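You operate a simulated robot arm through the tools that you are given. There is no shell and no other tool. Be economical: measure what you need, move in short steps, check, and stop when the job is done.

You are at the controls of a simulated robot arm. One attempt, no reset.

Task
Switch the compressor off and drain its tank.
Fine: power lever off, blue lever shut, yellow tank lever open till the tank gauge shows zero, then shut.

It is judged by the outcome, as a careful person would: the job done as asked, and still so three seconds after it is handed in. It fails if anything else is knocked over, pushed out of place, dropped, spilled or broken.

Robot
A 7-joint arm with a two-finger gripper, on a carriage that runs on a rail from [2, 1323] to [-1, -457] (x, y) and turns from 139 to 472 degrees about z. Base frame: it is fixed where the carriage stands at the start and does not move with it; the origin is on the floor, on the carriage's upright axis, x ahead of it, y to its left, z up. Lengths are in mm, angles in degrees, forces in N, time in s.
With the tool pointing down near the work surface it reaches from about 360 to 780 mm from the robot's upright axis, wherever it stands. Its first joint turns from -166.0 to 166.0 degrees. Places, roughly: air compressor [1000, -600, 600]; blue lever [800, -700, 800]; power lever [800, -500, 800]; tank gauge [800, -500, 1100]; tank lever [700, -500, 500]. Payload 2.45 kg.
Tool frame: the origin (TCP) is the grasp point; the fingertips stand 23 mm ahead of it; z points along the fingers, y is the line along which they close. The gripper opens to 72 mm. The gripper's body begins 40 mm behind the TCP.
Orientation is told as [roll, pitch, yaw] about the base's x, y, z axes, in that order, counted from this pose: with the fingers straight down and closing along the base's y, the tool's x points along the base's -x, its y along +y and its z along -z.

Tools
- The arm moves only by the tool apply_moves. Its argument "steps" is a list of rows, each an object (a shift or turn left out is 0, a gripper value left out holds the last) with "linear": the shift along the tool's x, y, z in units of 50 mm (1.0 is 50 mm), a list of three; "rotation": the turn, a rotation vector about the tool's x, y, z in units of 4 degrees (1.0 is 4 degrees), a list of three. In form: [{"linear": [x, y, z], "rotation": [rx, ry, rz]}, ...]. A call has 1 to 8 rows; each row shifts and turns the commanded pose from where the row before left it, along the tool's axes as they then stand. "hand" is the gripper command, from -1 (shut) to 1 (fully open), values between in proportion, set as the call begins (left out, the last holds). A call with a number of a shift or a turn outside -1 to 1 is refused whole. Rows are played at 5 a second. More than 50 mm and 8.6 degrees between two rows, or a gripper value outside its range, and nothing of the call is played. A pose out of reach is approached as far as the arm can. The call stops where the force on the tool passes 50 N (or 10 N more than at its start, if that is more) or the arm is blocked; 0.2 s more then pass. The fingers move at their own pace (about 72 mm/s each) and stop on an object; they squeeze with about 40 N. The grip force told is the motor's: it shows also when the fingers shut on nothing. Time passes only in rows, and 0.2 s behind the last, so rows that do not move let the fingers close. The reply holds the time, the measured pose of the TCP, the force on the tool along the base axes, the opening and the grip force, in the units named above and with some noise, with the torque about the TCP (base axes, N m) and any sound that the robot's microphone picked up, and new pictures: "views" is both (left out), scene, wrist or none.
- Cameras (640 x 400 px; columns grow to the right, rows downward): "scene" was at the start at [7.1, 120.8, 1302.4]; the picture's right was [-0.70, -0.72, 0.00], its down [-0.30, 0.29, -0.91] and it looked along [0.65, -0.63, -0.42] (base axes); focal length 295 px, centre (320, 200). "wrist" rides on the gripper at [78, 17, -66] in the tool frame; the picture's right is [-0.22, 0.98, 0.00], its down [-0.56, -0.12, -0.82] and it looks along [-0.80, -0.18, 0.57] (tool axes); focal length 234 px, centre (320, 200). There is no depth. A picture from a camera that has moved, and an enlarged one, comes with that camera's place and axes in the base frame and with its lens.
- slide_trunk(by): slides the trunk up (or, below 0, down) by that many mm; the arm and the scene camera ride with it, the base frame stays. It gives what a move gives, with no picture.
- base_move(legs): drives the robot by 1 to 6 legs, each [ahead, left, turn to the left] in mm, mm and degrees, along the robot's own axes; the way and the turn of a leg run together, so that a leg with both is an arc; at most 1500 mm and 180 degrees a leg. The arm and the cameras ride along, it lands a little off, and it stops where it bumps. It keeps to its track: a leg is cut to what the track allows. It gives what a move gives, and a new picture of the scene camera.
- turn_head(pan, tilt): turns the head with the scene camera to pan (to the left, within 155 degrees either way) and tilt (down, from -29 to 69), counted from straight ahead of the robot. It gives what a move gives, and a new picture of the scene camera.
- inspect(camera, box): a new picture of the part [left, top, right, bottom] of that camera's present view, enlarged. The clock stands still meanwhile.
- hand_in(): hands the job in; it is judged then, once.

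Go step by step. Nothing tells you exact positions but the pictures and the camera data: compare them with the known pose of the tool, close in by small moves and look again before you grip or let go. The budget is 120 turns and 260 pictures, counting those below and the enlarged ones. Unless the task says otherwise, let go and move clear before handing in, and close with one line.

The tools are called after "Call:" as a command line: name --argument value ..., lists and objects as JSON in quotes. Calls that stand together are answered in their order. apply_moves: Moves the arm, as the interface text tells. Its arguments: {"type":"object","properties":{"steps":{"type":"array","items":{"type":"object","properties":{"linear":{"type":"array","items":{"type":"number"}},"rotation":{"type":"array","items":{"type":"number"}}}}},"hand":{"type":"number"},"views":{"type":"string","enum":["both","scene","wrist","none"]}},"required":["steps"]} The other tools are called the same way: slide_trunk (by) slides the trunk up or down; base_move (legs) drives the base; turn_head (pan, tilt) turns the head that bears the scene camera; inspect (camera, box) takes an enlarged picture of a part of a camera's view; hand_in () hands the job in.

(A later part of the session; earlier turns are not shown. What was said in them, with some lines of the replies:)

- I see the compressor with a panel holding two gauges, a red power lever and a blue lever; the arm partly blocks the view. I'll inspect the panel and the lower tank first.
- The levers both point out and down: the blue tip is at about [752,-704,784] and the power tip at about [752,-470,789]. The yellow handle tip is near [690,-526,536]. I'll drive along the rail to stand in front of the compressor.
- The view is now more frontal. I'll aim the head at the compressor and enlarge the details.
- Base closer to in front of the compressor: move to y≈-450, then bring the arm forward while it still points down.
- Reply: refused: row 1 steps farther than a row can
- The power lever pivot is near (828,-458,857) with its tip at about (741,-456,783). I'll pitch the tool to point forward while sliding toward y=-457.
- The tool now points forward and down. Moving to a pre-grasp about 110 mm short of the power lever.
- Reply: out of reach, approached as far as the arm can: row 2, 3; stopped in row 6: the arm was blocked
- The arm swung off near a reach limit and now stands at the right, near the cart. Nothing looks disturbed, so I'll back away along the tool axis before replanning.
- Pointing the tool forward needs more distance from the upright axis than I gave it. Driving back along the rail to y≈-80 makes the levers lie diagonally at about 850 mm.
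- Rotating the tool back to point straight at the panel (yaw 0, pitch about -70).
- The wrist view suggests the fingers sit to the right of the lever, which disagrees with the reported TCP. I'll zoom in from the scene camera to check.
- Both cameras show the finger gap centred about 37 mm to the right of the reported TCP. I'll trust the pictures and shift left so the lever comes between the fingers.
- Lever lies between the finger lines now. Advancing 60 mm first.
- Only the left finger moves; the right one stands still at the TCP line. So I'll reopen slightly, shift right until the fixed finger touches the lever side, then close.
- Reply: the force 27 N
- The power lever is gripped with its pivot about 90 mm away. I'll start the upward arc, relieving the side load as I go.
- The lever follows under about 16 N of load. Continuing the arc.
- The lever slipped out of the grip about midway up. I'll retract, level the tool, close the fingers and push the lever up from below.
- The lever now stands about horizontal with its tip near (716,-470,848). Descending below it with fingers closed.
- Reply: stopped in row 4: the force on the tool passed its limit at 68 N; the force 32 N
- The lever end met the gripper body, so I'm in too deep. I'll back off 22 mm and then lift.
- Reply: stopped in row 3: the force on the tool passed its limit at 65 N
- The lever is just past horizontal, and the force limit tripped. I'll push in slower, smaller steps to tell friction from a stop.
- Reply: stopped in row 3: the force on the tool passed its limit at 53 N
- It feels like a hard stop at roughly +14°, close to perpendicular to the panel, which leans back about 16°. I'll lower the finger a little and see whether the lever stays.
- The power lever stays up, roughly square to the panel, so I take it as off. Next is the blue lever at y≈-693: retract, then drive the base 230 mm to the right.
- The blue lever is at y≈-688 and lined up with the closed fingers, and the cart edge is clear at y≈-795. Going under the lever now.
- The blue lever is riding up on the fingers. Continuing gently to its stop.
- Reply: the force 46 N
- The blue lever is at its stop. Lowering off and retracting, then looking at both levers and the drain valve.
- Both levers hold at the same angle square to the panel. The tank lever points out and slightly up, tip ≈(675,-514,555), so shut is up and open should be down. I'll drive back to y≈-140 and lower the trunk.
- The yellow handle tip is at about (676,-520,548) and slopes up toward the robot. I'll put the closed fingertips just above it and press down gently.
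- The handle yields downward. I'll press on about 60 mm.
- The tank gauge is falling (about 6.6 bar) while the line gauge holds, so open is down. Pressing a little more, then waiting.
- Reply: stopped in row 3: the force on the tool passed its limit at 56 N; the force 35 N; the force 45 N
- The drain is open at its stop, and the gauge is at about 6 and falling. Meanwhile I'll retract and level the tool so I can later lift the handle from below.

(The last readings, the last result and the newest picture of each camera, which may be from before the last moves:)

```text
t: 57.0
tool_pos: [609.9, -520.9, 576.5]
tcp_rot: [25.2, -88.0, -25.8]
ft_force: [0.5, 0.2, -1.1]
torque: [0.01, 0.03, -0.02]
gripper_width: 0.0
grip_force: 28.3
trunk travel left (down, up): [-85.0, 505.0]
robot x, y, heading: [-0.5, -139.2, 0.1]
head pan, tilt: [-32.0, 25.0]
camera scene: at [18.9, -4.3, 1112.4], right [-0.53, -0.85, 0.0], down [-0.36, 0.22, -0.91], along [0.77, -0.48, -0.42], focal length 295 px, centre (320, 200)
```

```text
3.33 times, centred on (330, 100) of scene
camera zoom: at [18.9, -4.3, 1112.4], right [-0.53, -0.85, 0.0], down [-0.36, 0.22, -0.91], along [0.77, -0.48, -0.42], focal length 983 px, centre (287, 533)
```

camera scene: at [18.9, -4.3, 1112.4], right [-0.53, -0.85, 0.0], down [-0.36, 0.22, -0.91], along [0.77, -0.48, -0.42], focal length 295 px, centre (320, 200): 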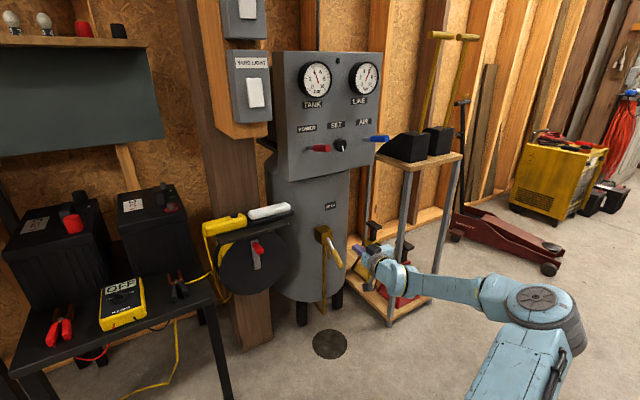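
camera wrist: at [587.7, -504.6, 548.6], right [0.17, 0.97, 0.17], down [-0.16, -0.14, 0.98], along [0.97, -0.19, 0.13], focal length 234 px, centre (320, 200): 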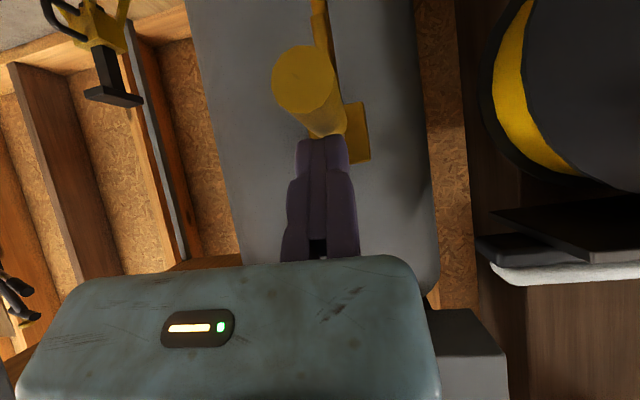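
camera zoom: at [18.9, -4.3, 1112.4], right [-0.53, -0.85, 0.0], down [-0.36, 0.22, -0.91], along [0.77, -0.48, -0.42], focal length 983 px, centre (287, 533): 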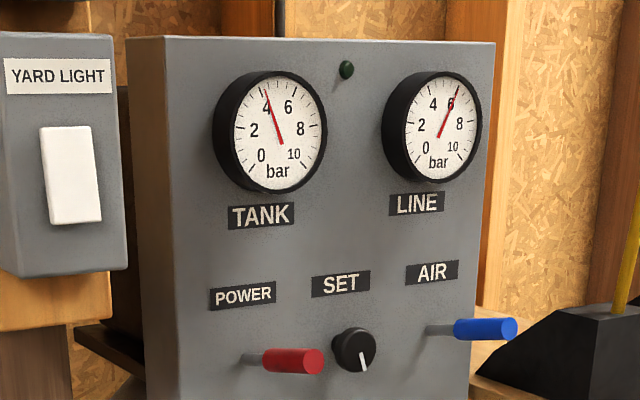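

The gauge is at about 4 bar and draining; the damp spot on the floor is the condensate. Lowering to get under the handle (tip ≈(704,-522,452)).

Call:
slide_trunk --by -80

Call:
apply_moves --steps '[{"linear": [0.5, 0, 0]}, {"linear": [0.5, 0, 0]}, {"linear": [0.6, 0, 0]}, {}, {}, {}, {}]' --views "both"

Call:
inspect --camera "scene" --box '[260, 10, 400, 130]'

```text
t: 58.2
tool_pos: [610.5, -521.1, 496.5]
tcp_rot: [25.0, -87.8, -25.5]
ft_force: [0.1, 0.3, 0.7]
torque: [0.0, 0.02, 0.01]
gripper_width: 0.0
grip_force: 29.3
trunk travel left (down, up): [-5.0, 585.0]
robot x, y, heading: [0.5, -139.5, -0.1]
head pan, tilt: [-32.0, 25.0]
```

```text
t: 59.8
tool_pos: [608.1, -519.4, 416.3]
tcp_rot: [25.0, -87.8, -25.7]
ft_force: [-0.1, -0.2, 0.2]
torque: [0.0, 0.0, 0.01]
gripper_width: 0.0
grip_force: 28.8
trunk travel left (down, up): [-5.0, 585.0]
robot x, y, heading: [0.5, -140.2, -0.2]
head pan, tilt: [-32.0, 25.0]
camera scene: at [19.0, -4.3, 1032.4], right [-0.53, -0.85, 0.0], down [-0.36, 0.22, -0.91], along [0.77, -0.48, -0.42], focal length 295 px, centre (320, 200)
camera wrist: at [540.5, -501.4, 342.4], right [0.02, 0.97, 0.23], down [-0.8, -0.13, 0.59], along [0.6, -0.2, 0.78], focal length 234 px, centre (320, 200)
```

scene: 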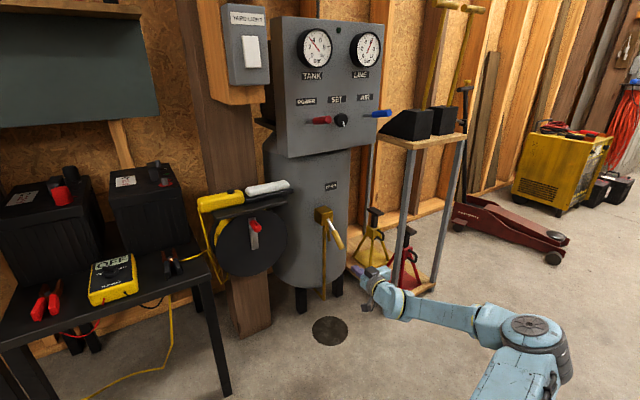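
wrist: 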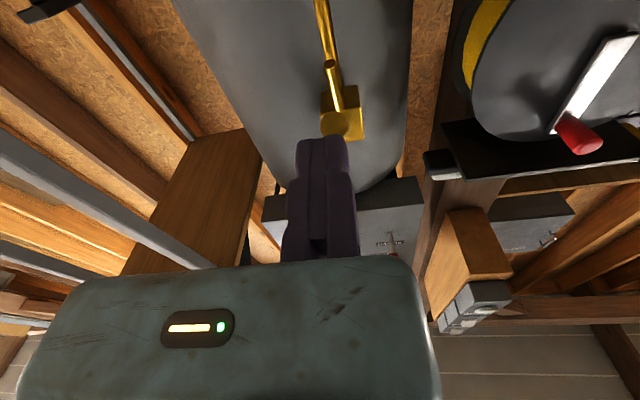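

```text
3.33 times, centred on (330, 70) of scene
camera zoom: at [19.0, -4.3, 1032.4], right [-0.53, -0.85, 0.0], down [-0.36, 0.22, -0.91], along [0.77, -0.48, -0.42], focal length 983 px, centre (287, 633)
```

zoom: 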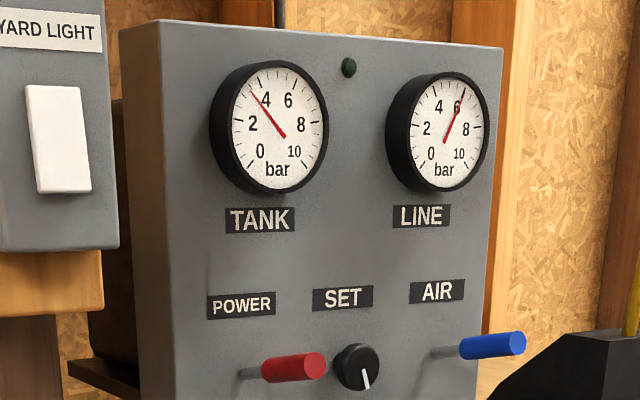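

About 3.3 bar left. Waiting.

Call:
apply_moves --steps '[{}, {}, {}, {}, {}, {}, {}, {}]' --views "none"

Call:
apply_moves --steps '[{}, {}, {}, {}, {}, {}, {}, {}]' --views "none"

Call:
apply_moves --steps '[{}, {}, {}, {}, {}, {}, {}, {}]' --views "none"

Call:
inspect --camera "scene" --box '[260, 10, 400, 130]'

```text
t: 61.6
tool_pos: [608.0, -519.2, 417.0]
tcp_rot: [25.0, -87.8, -25.6]
ft_force: [0.6, 0.3, 0.3]
torque: [0.02, 0.0, -0.01]
gripper_width: 0.0
grip_force: 28.8
trunk travel left (down, up): [-5.0, 585.0]
robot x, y, heading: [3.1, -138.4, 0.1]
head pan, tilt: [-32.0, 25.0]
```

```text
t: 63.4
tool_pos: [607.8, -520.4, 417.4]
tcp_rot: [25.0, -87.8, -25.7]
ft_force: [-0.3, -0.3, 1.3]
torque: [0.02, 0.02, 0.0]
gripper_width: 0.0
grip_force: 28.1
trunk travel left (down, up): [-5.0, 585.0]
robot x, y, heading: [3.5, -139.9, -0.2]
head pan, tilt: [-32.0, 25.0]
```

```text
t: 65.2
tool_pos: [608.4, -519.3, 417.8]
tcp_rot: [25.0, -87.8, -25.7]
ft_force: [-1.9, 0.0, 0.6]
torque: [0.0, -0.01, -0.01]
gripper_width: 0.0
grip_force: 27.9
trunk travel left (down, up): [-5.0, 585.0]
robot x, y, heading: [-0.8, -138.5, 0.3]
head pan, tilt: [-32.0, 25.0]
```

```text
3.33 times, centred on (330, 70) of scene
camera zoom: at [19.0, -4.3, 1032.4], right [-0.53, -0.85, 0.0], down [-0.36, 0.22, -0.91], along [0.77, -0.48, -0.42], focal length 983 px, centre (287, 633)
```

zoom: 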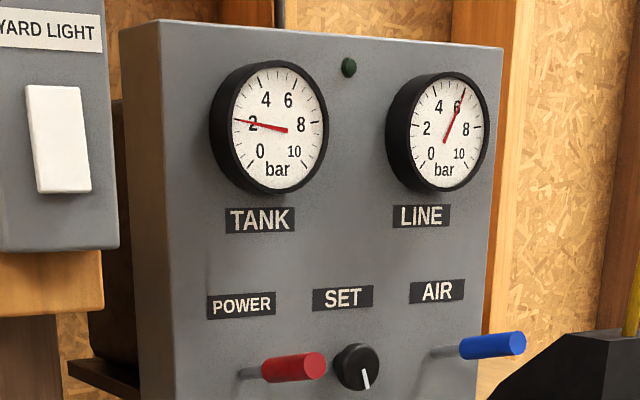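

About 2 bar remains, so I'll keep waiting.

Call:
apply_moves --steps '[{}, {}, {}, {}, {}, {}, {}, {}]' --views "none"

Call:
apply_moves --steps '[{}, {}, {}, {}, {}, {}, {}, {}]' --views "none"

Call:
apply_moves --steps '[{}, {}, {}, {}, {}, {}, {}, {}]' --views "none"

Call:
apply_moves --steps '[{}, {}, {}, {}, {}, {}, {}, {}]' --views "none"

Call:
inspect --camera "scene" --box '[260, 10, 400, 130]'

```text
t: 67.0
tool_pos: [608.5, -518.9, 417.3]
tcp_rot: [25.0, -87.8, -25.7]
ft_force: [-0.6, 0.1, -1.0]
torque: [0.01, 0.04, 0.0]
gripper_width: 0.0
grip_force: 28.5
trunk travel left (down, up): [-5.0, 585.0]
robot x, y, heading: [-3.0, -138.6, -0.1]
head pan, tilt: [-32.0, 25.0]
```

```text
t: 68.8
tool_pos: [608.2, -519.5, 417.9]
tcp_rot: [24.9, -87.7, -25.8]
ft_force: [0.4, -0.4, -0.2]
torque: [0.01, 0.0, 0.01]
gripper_width: 0.1
grip_force: 28.0
trunk travel left (down, up): [-5.0, 585.0]
robot x, y, heading: [-0.4, -141.7, 0.0]
head pan, tilt: [-32.0, 25.0]
```

```text
t: 70.6
tool_pos: [608.5, -520.0, 417.0]
tcp_rot: [25.0, -87.8, -25.6]
ft_force: [-0.3, 0.5, -0.5]
torque: [-0.01, 0.0, -0.01]
gripper_width: 0.0
grip_force: 28.5
trunk travel left (down, up): [-5.0, 585.0]
robot x, y, heading: [2.5, -142.7, 0.1]
head pan, tilt: [-32.0, 25.0]
```

```text
t: 72.4
tool_pos: [608.3, -517.9, 418.7]
tcp_rot: [25.1, -87.7, -25.8]
ft_force: [-1.0, -0.9, 0.1]
torque: [0.0, -0.01, 0.0]
gripper_width: 0.0
grip_force: 28.4
trunk travel left (down, up): [-5.0, 585.0]
robot x, y, heading: [-3.2, -141.1, -0.1]
head pan, tilt: [-32.0, 25.0]
```

```text
3.33 times, centred on (330, 70) of scene
camera zoom: at [18.9, -4.3, 1032.4], right [-0.53, -0.85, 0.0], down [-0.36, 0.22, -0.91], along [0.77, -0.48, -0.42], focal length 983 px, centre (287, 633)
```

zoom: 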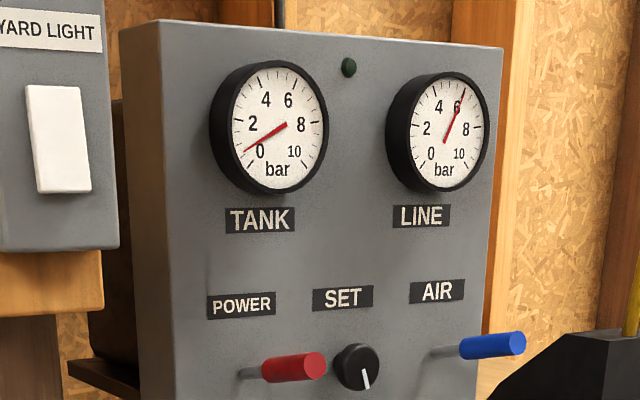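

About 0.8 bar; continuing to wait.

Call:
apply_moves --steps '[{}, {}, {}, {}, {}, {}, {}, {}]' --views "none"

Call:
apply_moves --steps '[{}, {}, {}, {}, {}, {}, {}, {}]' --views "none"

Call:
apply_moves --steps '[{}, {}, {}, {}, {}, {}, {}, {}]' --views "none"

Call:
apply_moves --steps '[{}, {}, {}, {}, {}, {}, {}, {}]' --views "none"

Call:
apply_moves --steps '[{}, {}, {}, {}, {}, {}, {}, {}]' --views "none"

Call:
inspect --camera "scene" --box '[280, 20, 390, 100]'

```text
t: 74.2
tool_pos: [607.9, -519.5, 417.4]
tcp_rot: [24.9, -87.7, -25.6]
ft_force: [0.4, 1.1, 0.6]
torque: [-0.01, 0.02, 0.03]
gripper_width: 0.2
grip_force: 28.6
trunk travel left (down, up): [-5.0, 585.0]
robot x, y, heading: [1.1, -141.3, 0.3]
head pan, tilt: [-32.0, 25.0]
```

```text
t: 76.0
tool_pos: [608.7, -520.3, 417.4]
tcp_rot: [25.1, -87.9, -25.6]
ft_force: [0.1, 0.3, -0.4]
torque: [0.03, 0.02, 0.0]
gripper_width: 0.0
grip_force: 28.7
trunk travel left (down, up): [-5.0, 585.0]
robot x, y, heading: [2.3, -139.7, -0.1]
head pan, tilt: [-32.0, 25.0]
```

```text
t: 77.8
tool_pos: [609.2, -519.8, 417.9]
tcp_rot: [25.1, -87.7, -25.7]
ft_force: [0.7, -0.3, 0.3]
torque: [-0.01, -0.02, 0.02]
gripper_width: 0.1
grip_force: 28.6
trunk travel left (down, up): [-5.0, 585.0]
robot x, y, heading: [0.7, -143.5, 0.2]
head pan, tilt: [-32.0, 25.0]
```

```text
t: 79.6
tool_pos: [609.2, -518.7, 417.3]
tcp_rot: [25.0, -87.8, -25.7]
ft_force: [-0.1, 0.0, 0.6]
torque: [0.0, 0.01, -0.02]
gripper_width: 0.0
grip_force: 28.4
trunk travel left (down, up): [-5.0, 585.0]
robot x, y, heading: [2.4, -140.4, 0.1]
head pan, tilt: [-32.0, 25.0]
```

```text
t: 81.4
tool_pos: [607.4, -519.1, 417.6]
tcp_rot: [25.1, -87.9, -25.7]
ft_force: [-0.5, 0.6, 0.0]
torque: [0.0, 0.0, 0.02]
gripper_width: 0.0
grip_force: 28.4
trunk travel left (down, up): [-5.0, 585.0]
robot x, y, heading: [-1.5, -142.2, 0.1]
head pan, tilt: [-32.0, 25.0]
```

```text
5.00 times, centred on (335, 60) of scene
camera zoom: at [19.0, -4.3, 1032.4], right [-0.53, -0.85, 0.0], down [-0.36, 0.22, -0.91], along [0.77, -0.48, -0.42], focal length 1474 px, centre (245, 900)
```

zoom: 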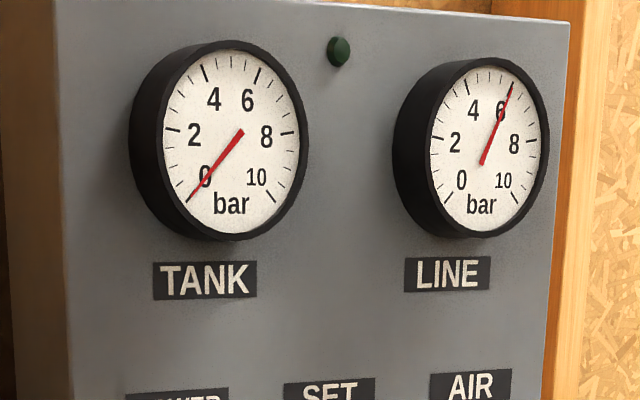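

The tank reads zero, so I'll close the drain: slide the closed fingers under the handle.

Call:
apply_moves --steps '[{"linear": [0.16, 0.04, 0]}, {"linear": [0, 0.02, 0.6]}, {"linear": [0, 0, 0.6]}, {"linear": [0, 0, 0.6]}, {}]' --views "wrist"

Call:
inspect --camera "scene" --box '[280, 190, 410, 310]'

Call:
inspect --camera "scene" --box '[280, 20, 390, 100]'

```text
t: 82.6
tool_pos: [697.6, -517.2, 407.2]
tcp_rot: [24.9, -87.8, -25.5]
ft_force: [-0.8, -0.6, -0.1]
torque: [-0.02, 0.01, -0.02]
gripper_width: 0.0
grip_force: 28.7
trunk travel left (down, up): [-5.0, 585.0]
robot x, y, heading: [1.6, -139.9, 0.1]
head pan, tilt: [-32.0, 25.0]
camera wrist: at [629.8, -499.8, 332.3], right [0.02, 0.97, 0.23], down [-0.8, -0.12, 0.59], along [0.6, -0.2, 0.78], focal length 234 px, centre (320, 200)
```

wrist: 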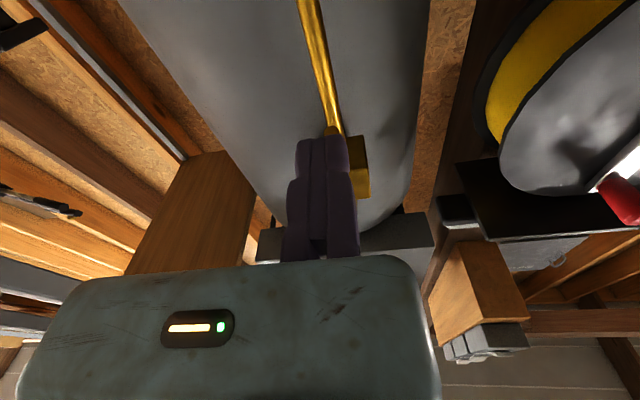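

```text
3.33 times, centred on (345, 250) of scene
camera zoom: at [19.0, -4.3, 1032.4], right [-0.53, -0.85, 0.0], down [-0.36, 0.22, -0.91], along [0.77, -0.48, -0.42], focal length 983 px, centre (237, 33)
```

zoom: 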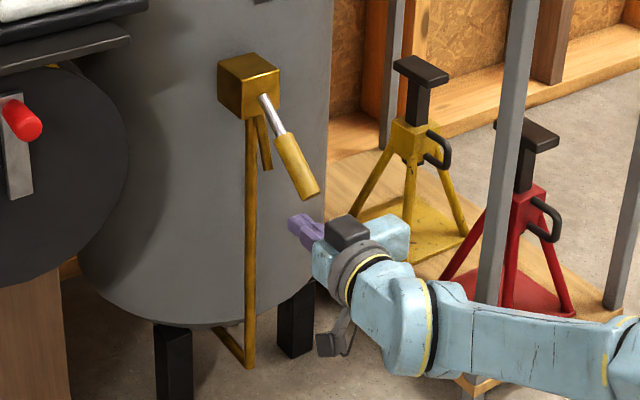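

```text
5.00 times, centred on (335, 60) of scene
camera zoom: at [19.0, -4.3, 1032.4], right [-0.53, -0.85, 0.0], down [-0.36, 0.22, -0.91], along [0.77, -0.48, -0.42], focal length 1474 px, centre (245, 900)
```

zoom: 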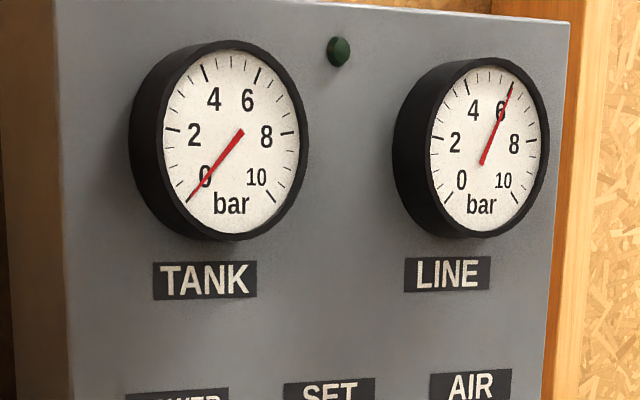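

Call:
apply_moves --steps '[{"linear": [-0.3, 0, 0]}, {"linear": [-0.3, 0, -0.08]}, {"linear": [-0.3, 0, -0.12]}, {"linear": [-0.3, 0, -0.12]}]' --views "wrist"

Call:
inspect --camera "scene" --box '[280, 190, 410, 310]'

```text
t: 83.6
tool_pos: [684.9, -518.7, 465.4]
tcp_rot: [26.2, -87.8, -26.7]
ft_force: [0.2, -1.1, -1.2]
torque: [0.0, -0.01, 0.03]
gripper_width: 0.0
grip_force: 28.5
trunk travel left (down, up): [-5.0, 585.0]
robot x, y, heading: [-2.7, -139.9, 0.1]
head pan, tilt: [-32.0, 25.0]
camera wrist: at [616.4, -500.6, 391.2], right [0.02, 0.97, 0.23], down [-0.8, -0.13, 0.59], along [0.6, -0.2, 0.78], focal length 234 px, centre (320, 200)
```

wrist: 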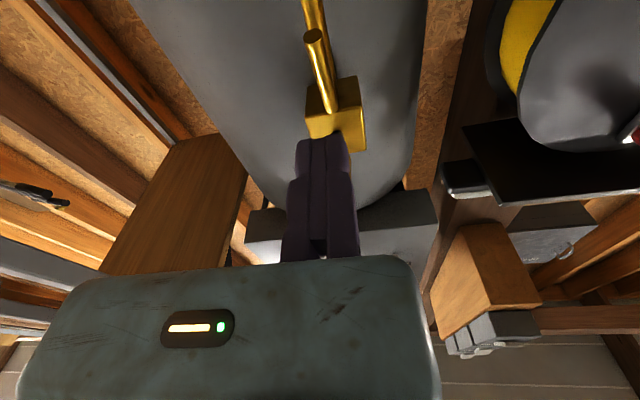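

```text
3.33 times, centred on (345, 250) of scene
camera zoom: at [19.0, -4.4, 1032.4], right [-0.53, -0.85, 0.0], down [-0.36, 0.22, -0.91], along [0.77, -0.48, -0.42], focal length 983 px, centre (237, 33)
```

zoom: 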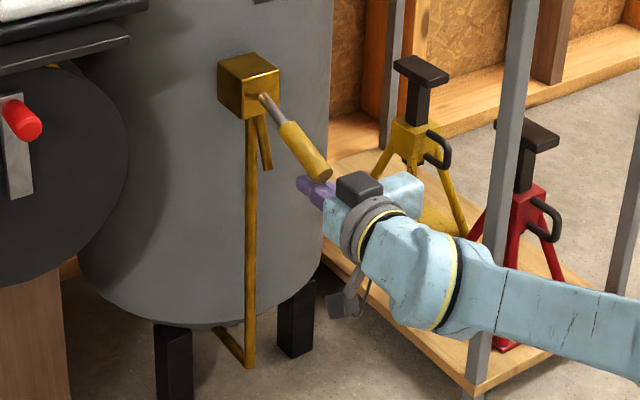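

The handle is rising on the fingers. Continuing to its upper stop in small steps.

Call:
apply_moves --steps '[{"linear": [-0.25, 0, 0]}, {"linear": [-0.25, 0, 0]}, {"linear": [-0.2, 0, 0]}, {"linear": [-0.15, 0, 0]}, {"linear": [-0.1, 0, 0]}, {"linear": [-0.1, 0, 0]}, {"linear": [-0.1, 0, 0]}, {"linear": [-0.1, 0, 0]}]' --views "none"

Call:
inspect --camera "scene" --box '[280, 190, 410, 310]'

```text
t: 85.4
tool_pos: [686.7, -519.8, 523.2]
tcp_rot: [25.0, -87.3, -25.6]
ft_force: [-5.7, 5.0, -23.3]
torque: [-0.12, 0.5, -0.02]
gripper_width: 6.2
grip_force: 28.6
trunk travel left (down, up): [-5.0, 585.0]
robot x, y, heading: [3.7, -138.8, -0.2]
head pan, tilt: [-32.0, 25.0]
```

```text
3.33 times, centred on (345, 250) of scene
camera zoom: at [20.0, -4.8, 1032.0], right [-0.53, -0.85, 0.0], down [-0.36, 0.22, -0.91], along [0.77, -0.48, -0.42], focal length 983 px, centre (237, 33)
```

zoom: 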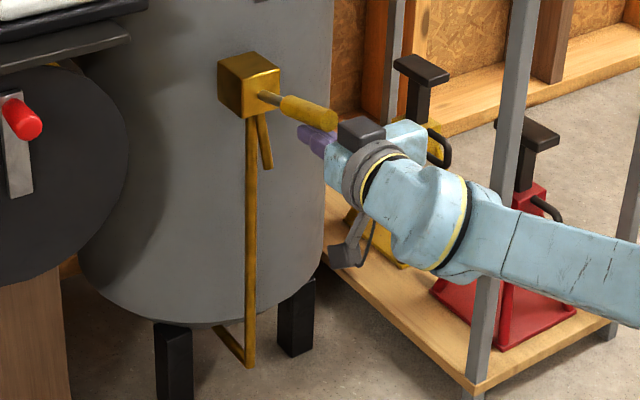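

It's meeting the stop (about 23 N). One more nudge to seat it, then lower and retract.

Call:
apply_moves --steps '[{"linear": [-0.08, 0, 0]}, {"linear": [-0.06, 0, 0]}, {}]' --views "none"

Call:
apply_moves --steps '[{"linear": [0.4, 0, 0]}, {"linear": [0.5, 0, -0.5]}, {"linear": [0.0, 0, -0.8]}, {"linear": [0, 0, -0.8]}, {"linear": [0, 0, -0.5]}, {}, {}]' --views "scene"

Call:
inspect --camera "scene" --box '[280, 190, 410, 310]'

Call:
inspect --camera "scene" --box '[260, 10, 400, 130]'

```text
t: 86.0
tool_pos: [685.2, -518.0, 524.0]
tcp_rot: [23.6, -86.4, -23.8]
ft_force: [-3.8, 1.0, -14.0]
torque: [-0.01, 0.31, -0.06]
gripper_width: 6.3
grip_force: 28.2
trunk travel left (down, up): [-5.0, 585.0]
robot x, y, heading: [3.2, -142.8, -0.0]
head pan, tilt: [-32.0, 25.0]
stopped in row 2: the force on the tool passed its limit at 52 N (the readings are from after the stop); the commanded pose is now the measured one
```

```text
t: 87.6
tool_pos: [554.3, -514.3, 488.4]
tcp_rot: [23.4, -86.9, -23.8]
ft_force: [-0.1, -0.4, 0.8]
torque: [0.0, -0.01, -0.01]
gripper_width: 0.0
grip_force: 28.8
trunk travel left (down, up): [-5.0, 585.0]
robot x, y, heading: [-0.2, -141.9, 0.0]
head pan, tilt: [-32.0, 25.0]
camera scene: at [18.9, -4.2, 1032.4], right [-0.53, -0.85, 0.0], down [-0.36, 0.22, -0.91], along [0.77, -0.48, -0.42], focal length 295 px, centre (320, 200)
```

scene: 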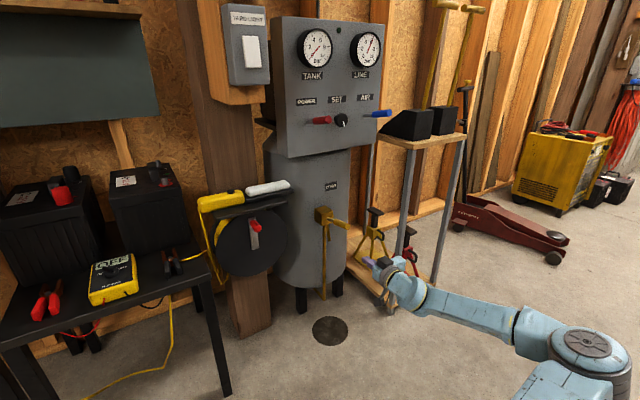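

```text
3.33 times, centred on (345, 250) of scene
camera zoom: at [18.9, -4.2, 1032.4], right [-0.53, -0.85, 0.0], down [-0.36, 0.22, -0.91], along [0.77, -0.48, -0.42], focal length 983 px, centre (237, 33)
```

zoom: 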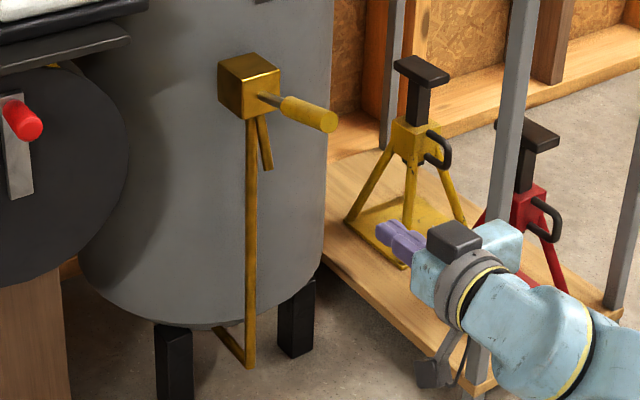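

```text
3.33 times, centred on (330, 70) of scene
camera zoom: at [18.9, -4.2, 1032.4], right [-0.53, -0.85, 0.0], down [-0.36, 0.22, -0.91], along [0.77, -0.48, -0.42], focal length 983 px, centre (287, 633)
```

zoom: 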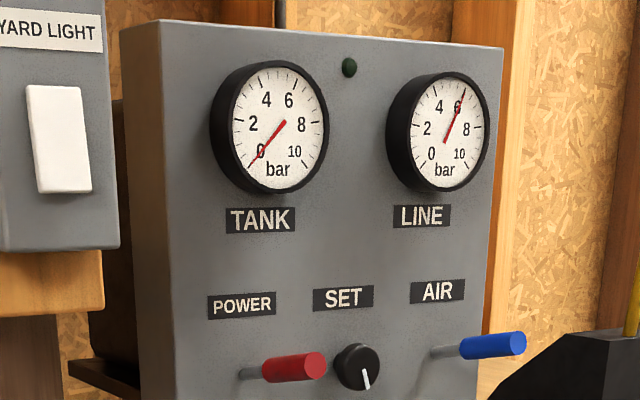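

All three levers are at their shut/off stops, the tank reads zero and isn't rising, the lamp is dark, and the arm is clear. Handing in.

Call:
hand_in

```text
The job is handed in.
```

The compressor is off and its tank is drained: the power lever is off, the blue lever is shut, the tank gauge reads zero, and the yellow tank lever is shut again.
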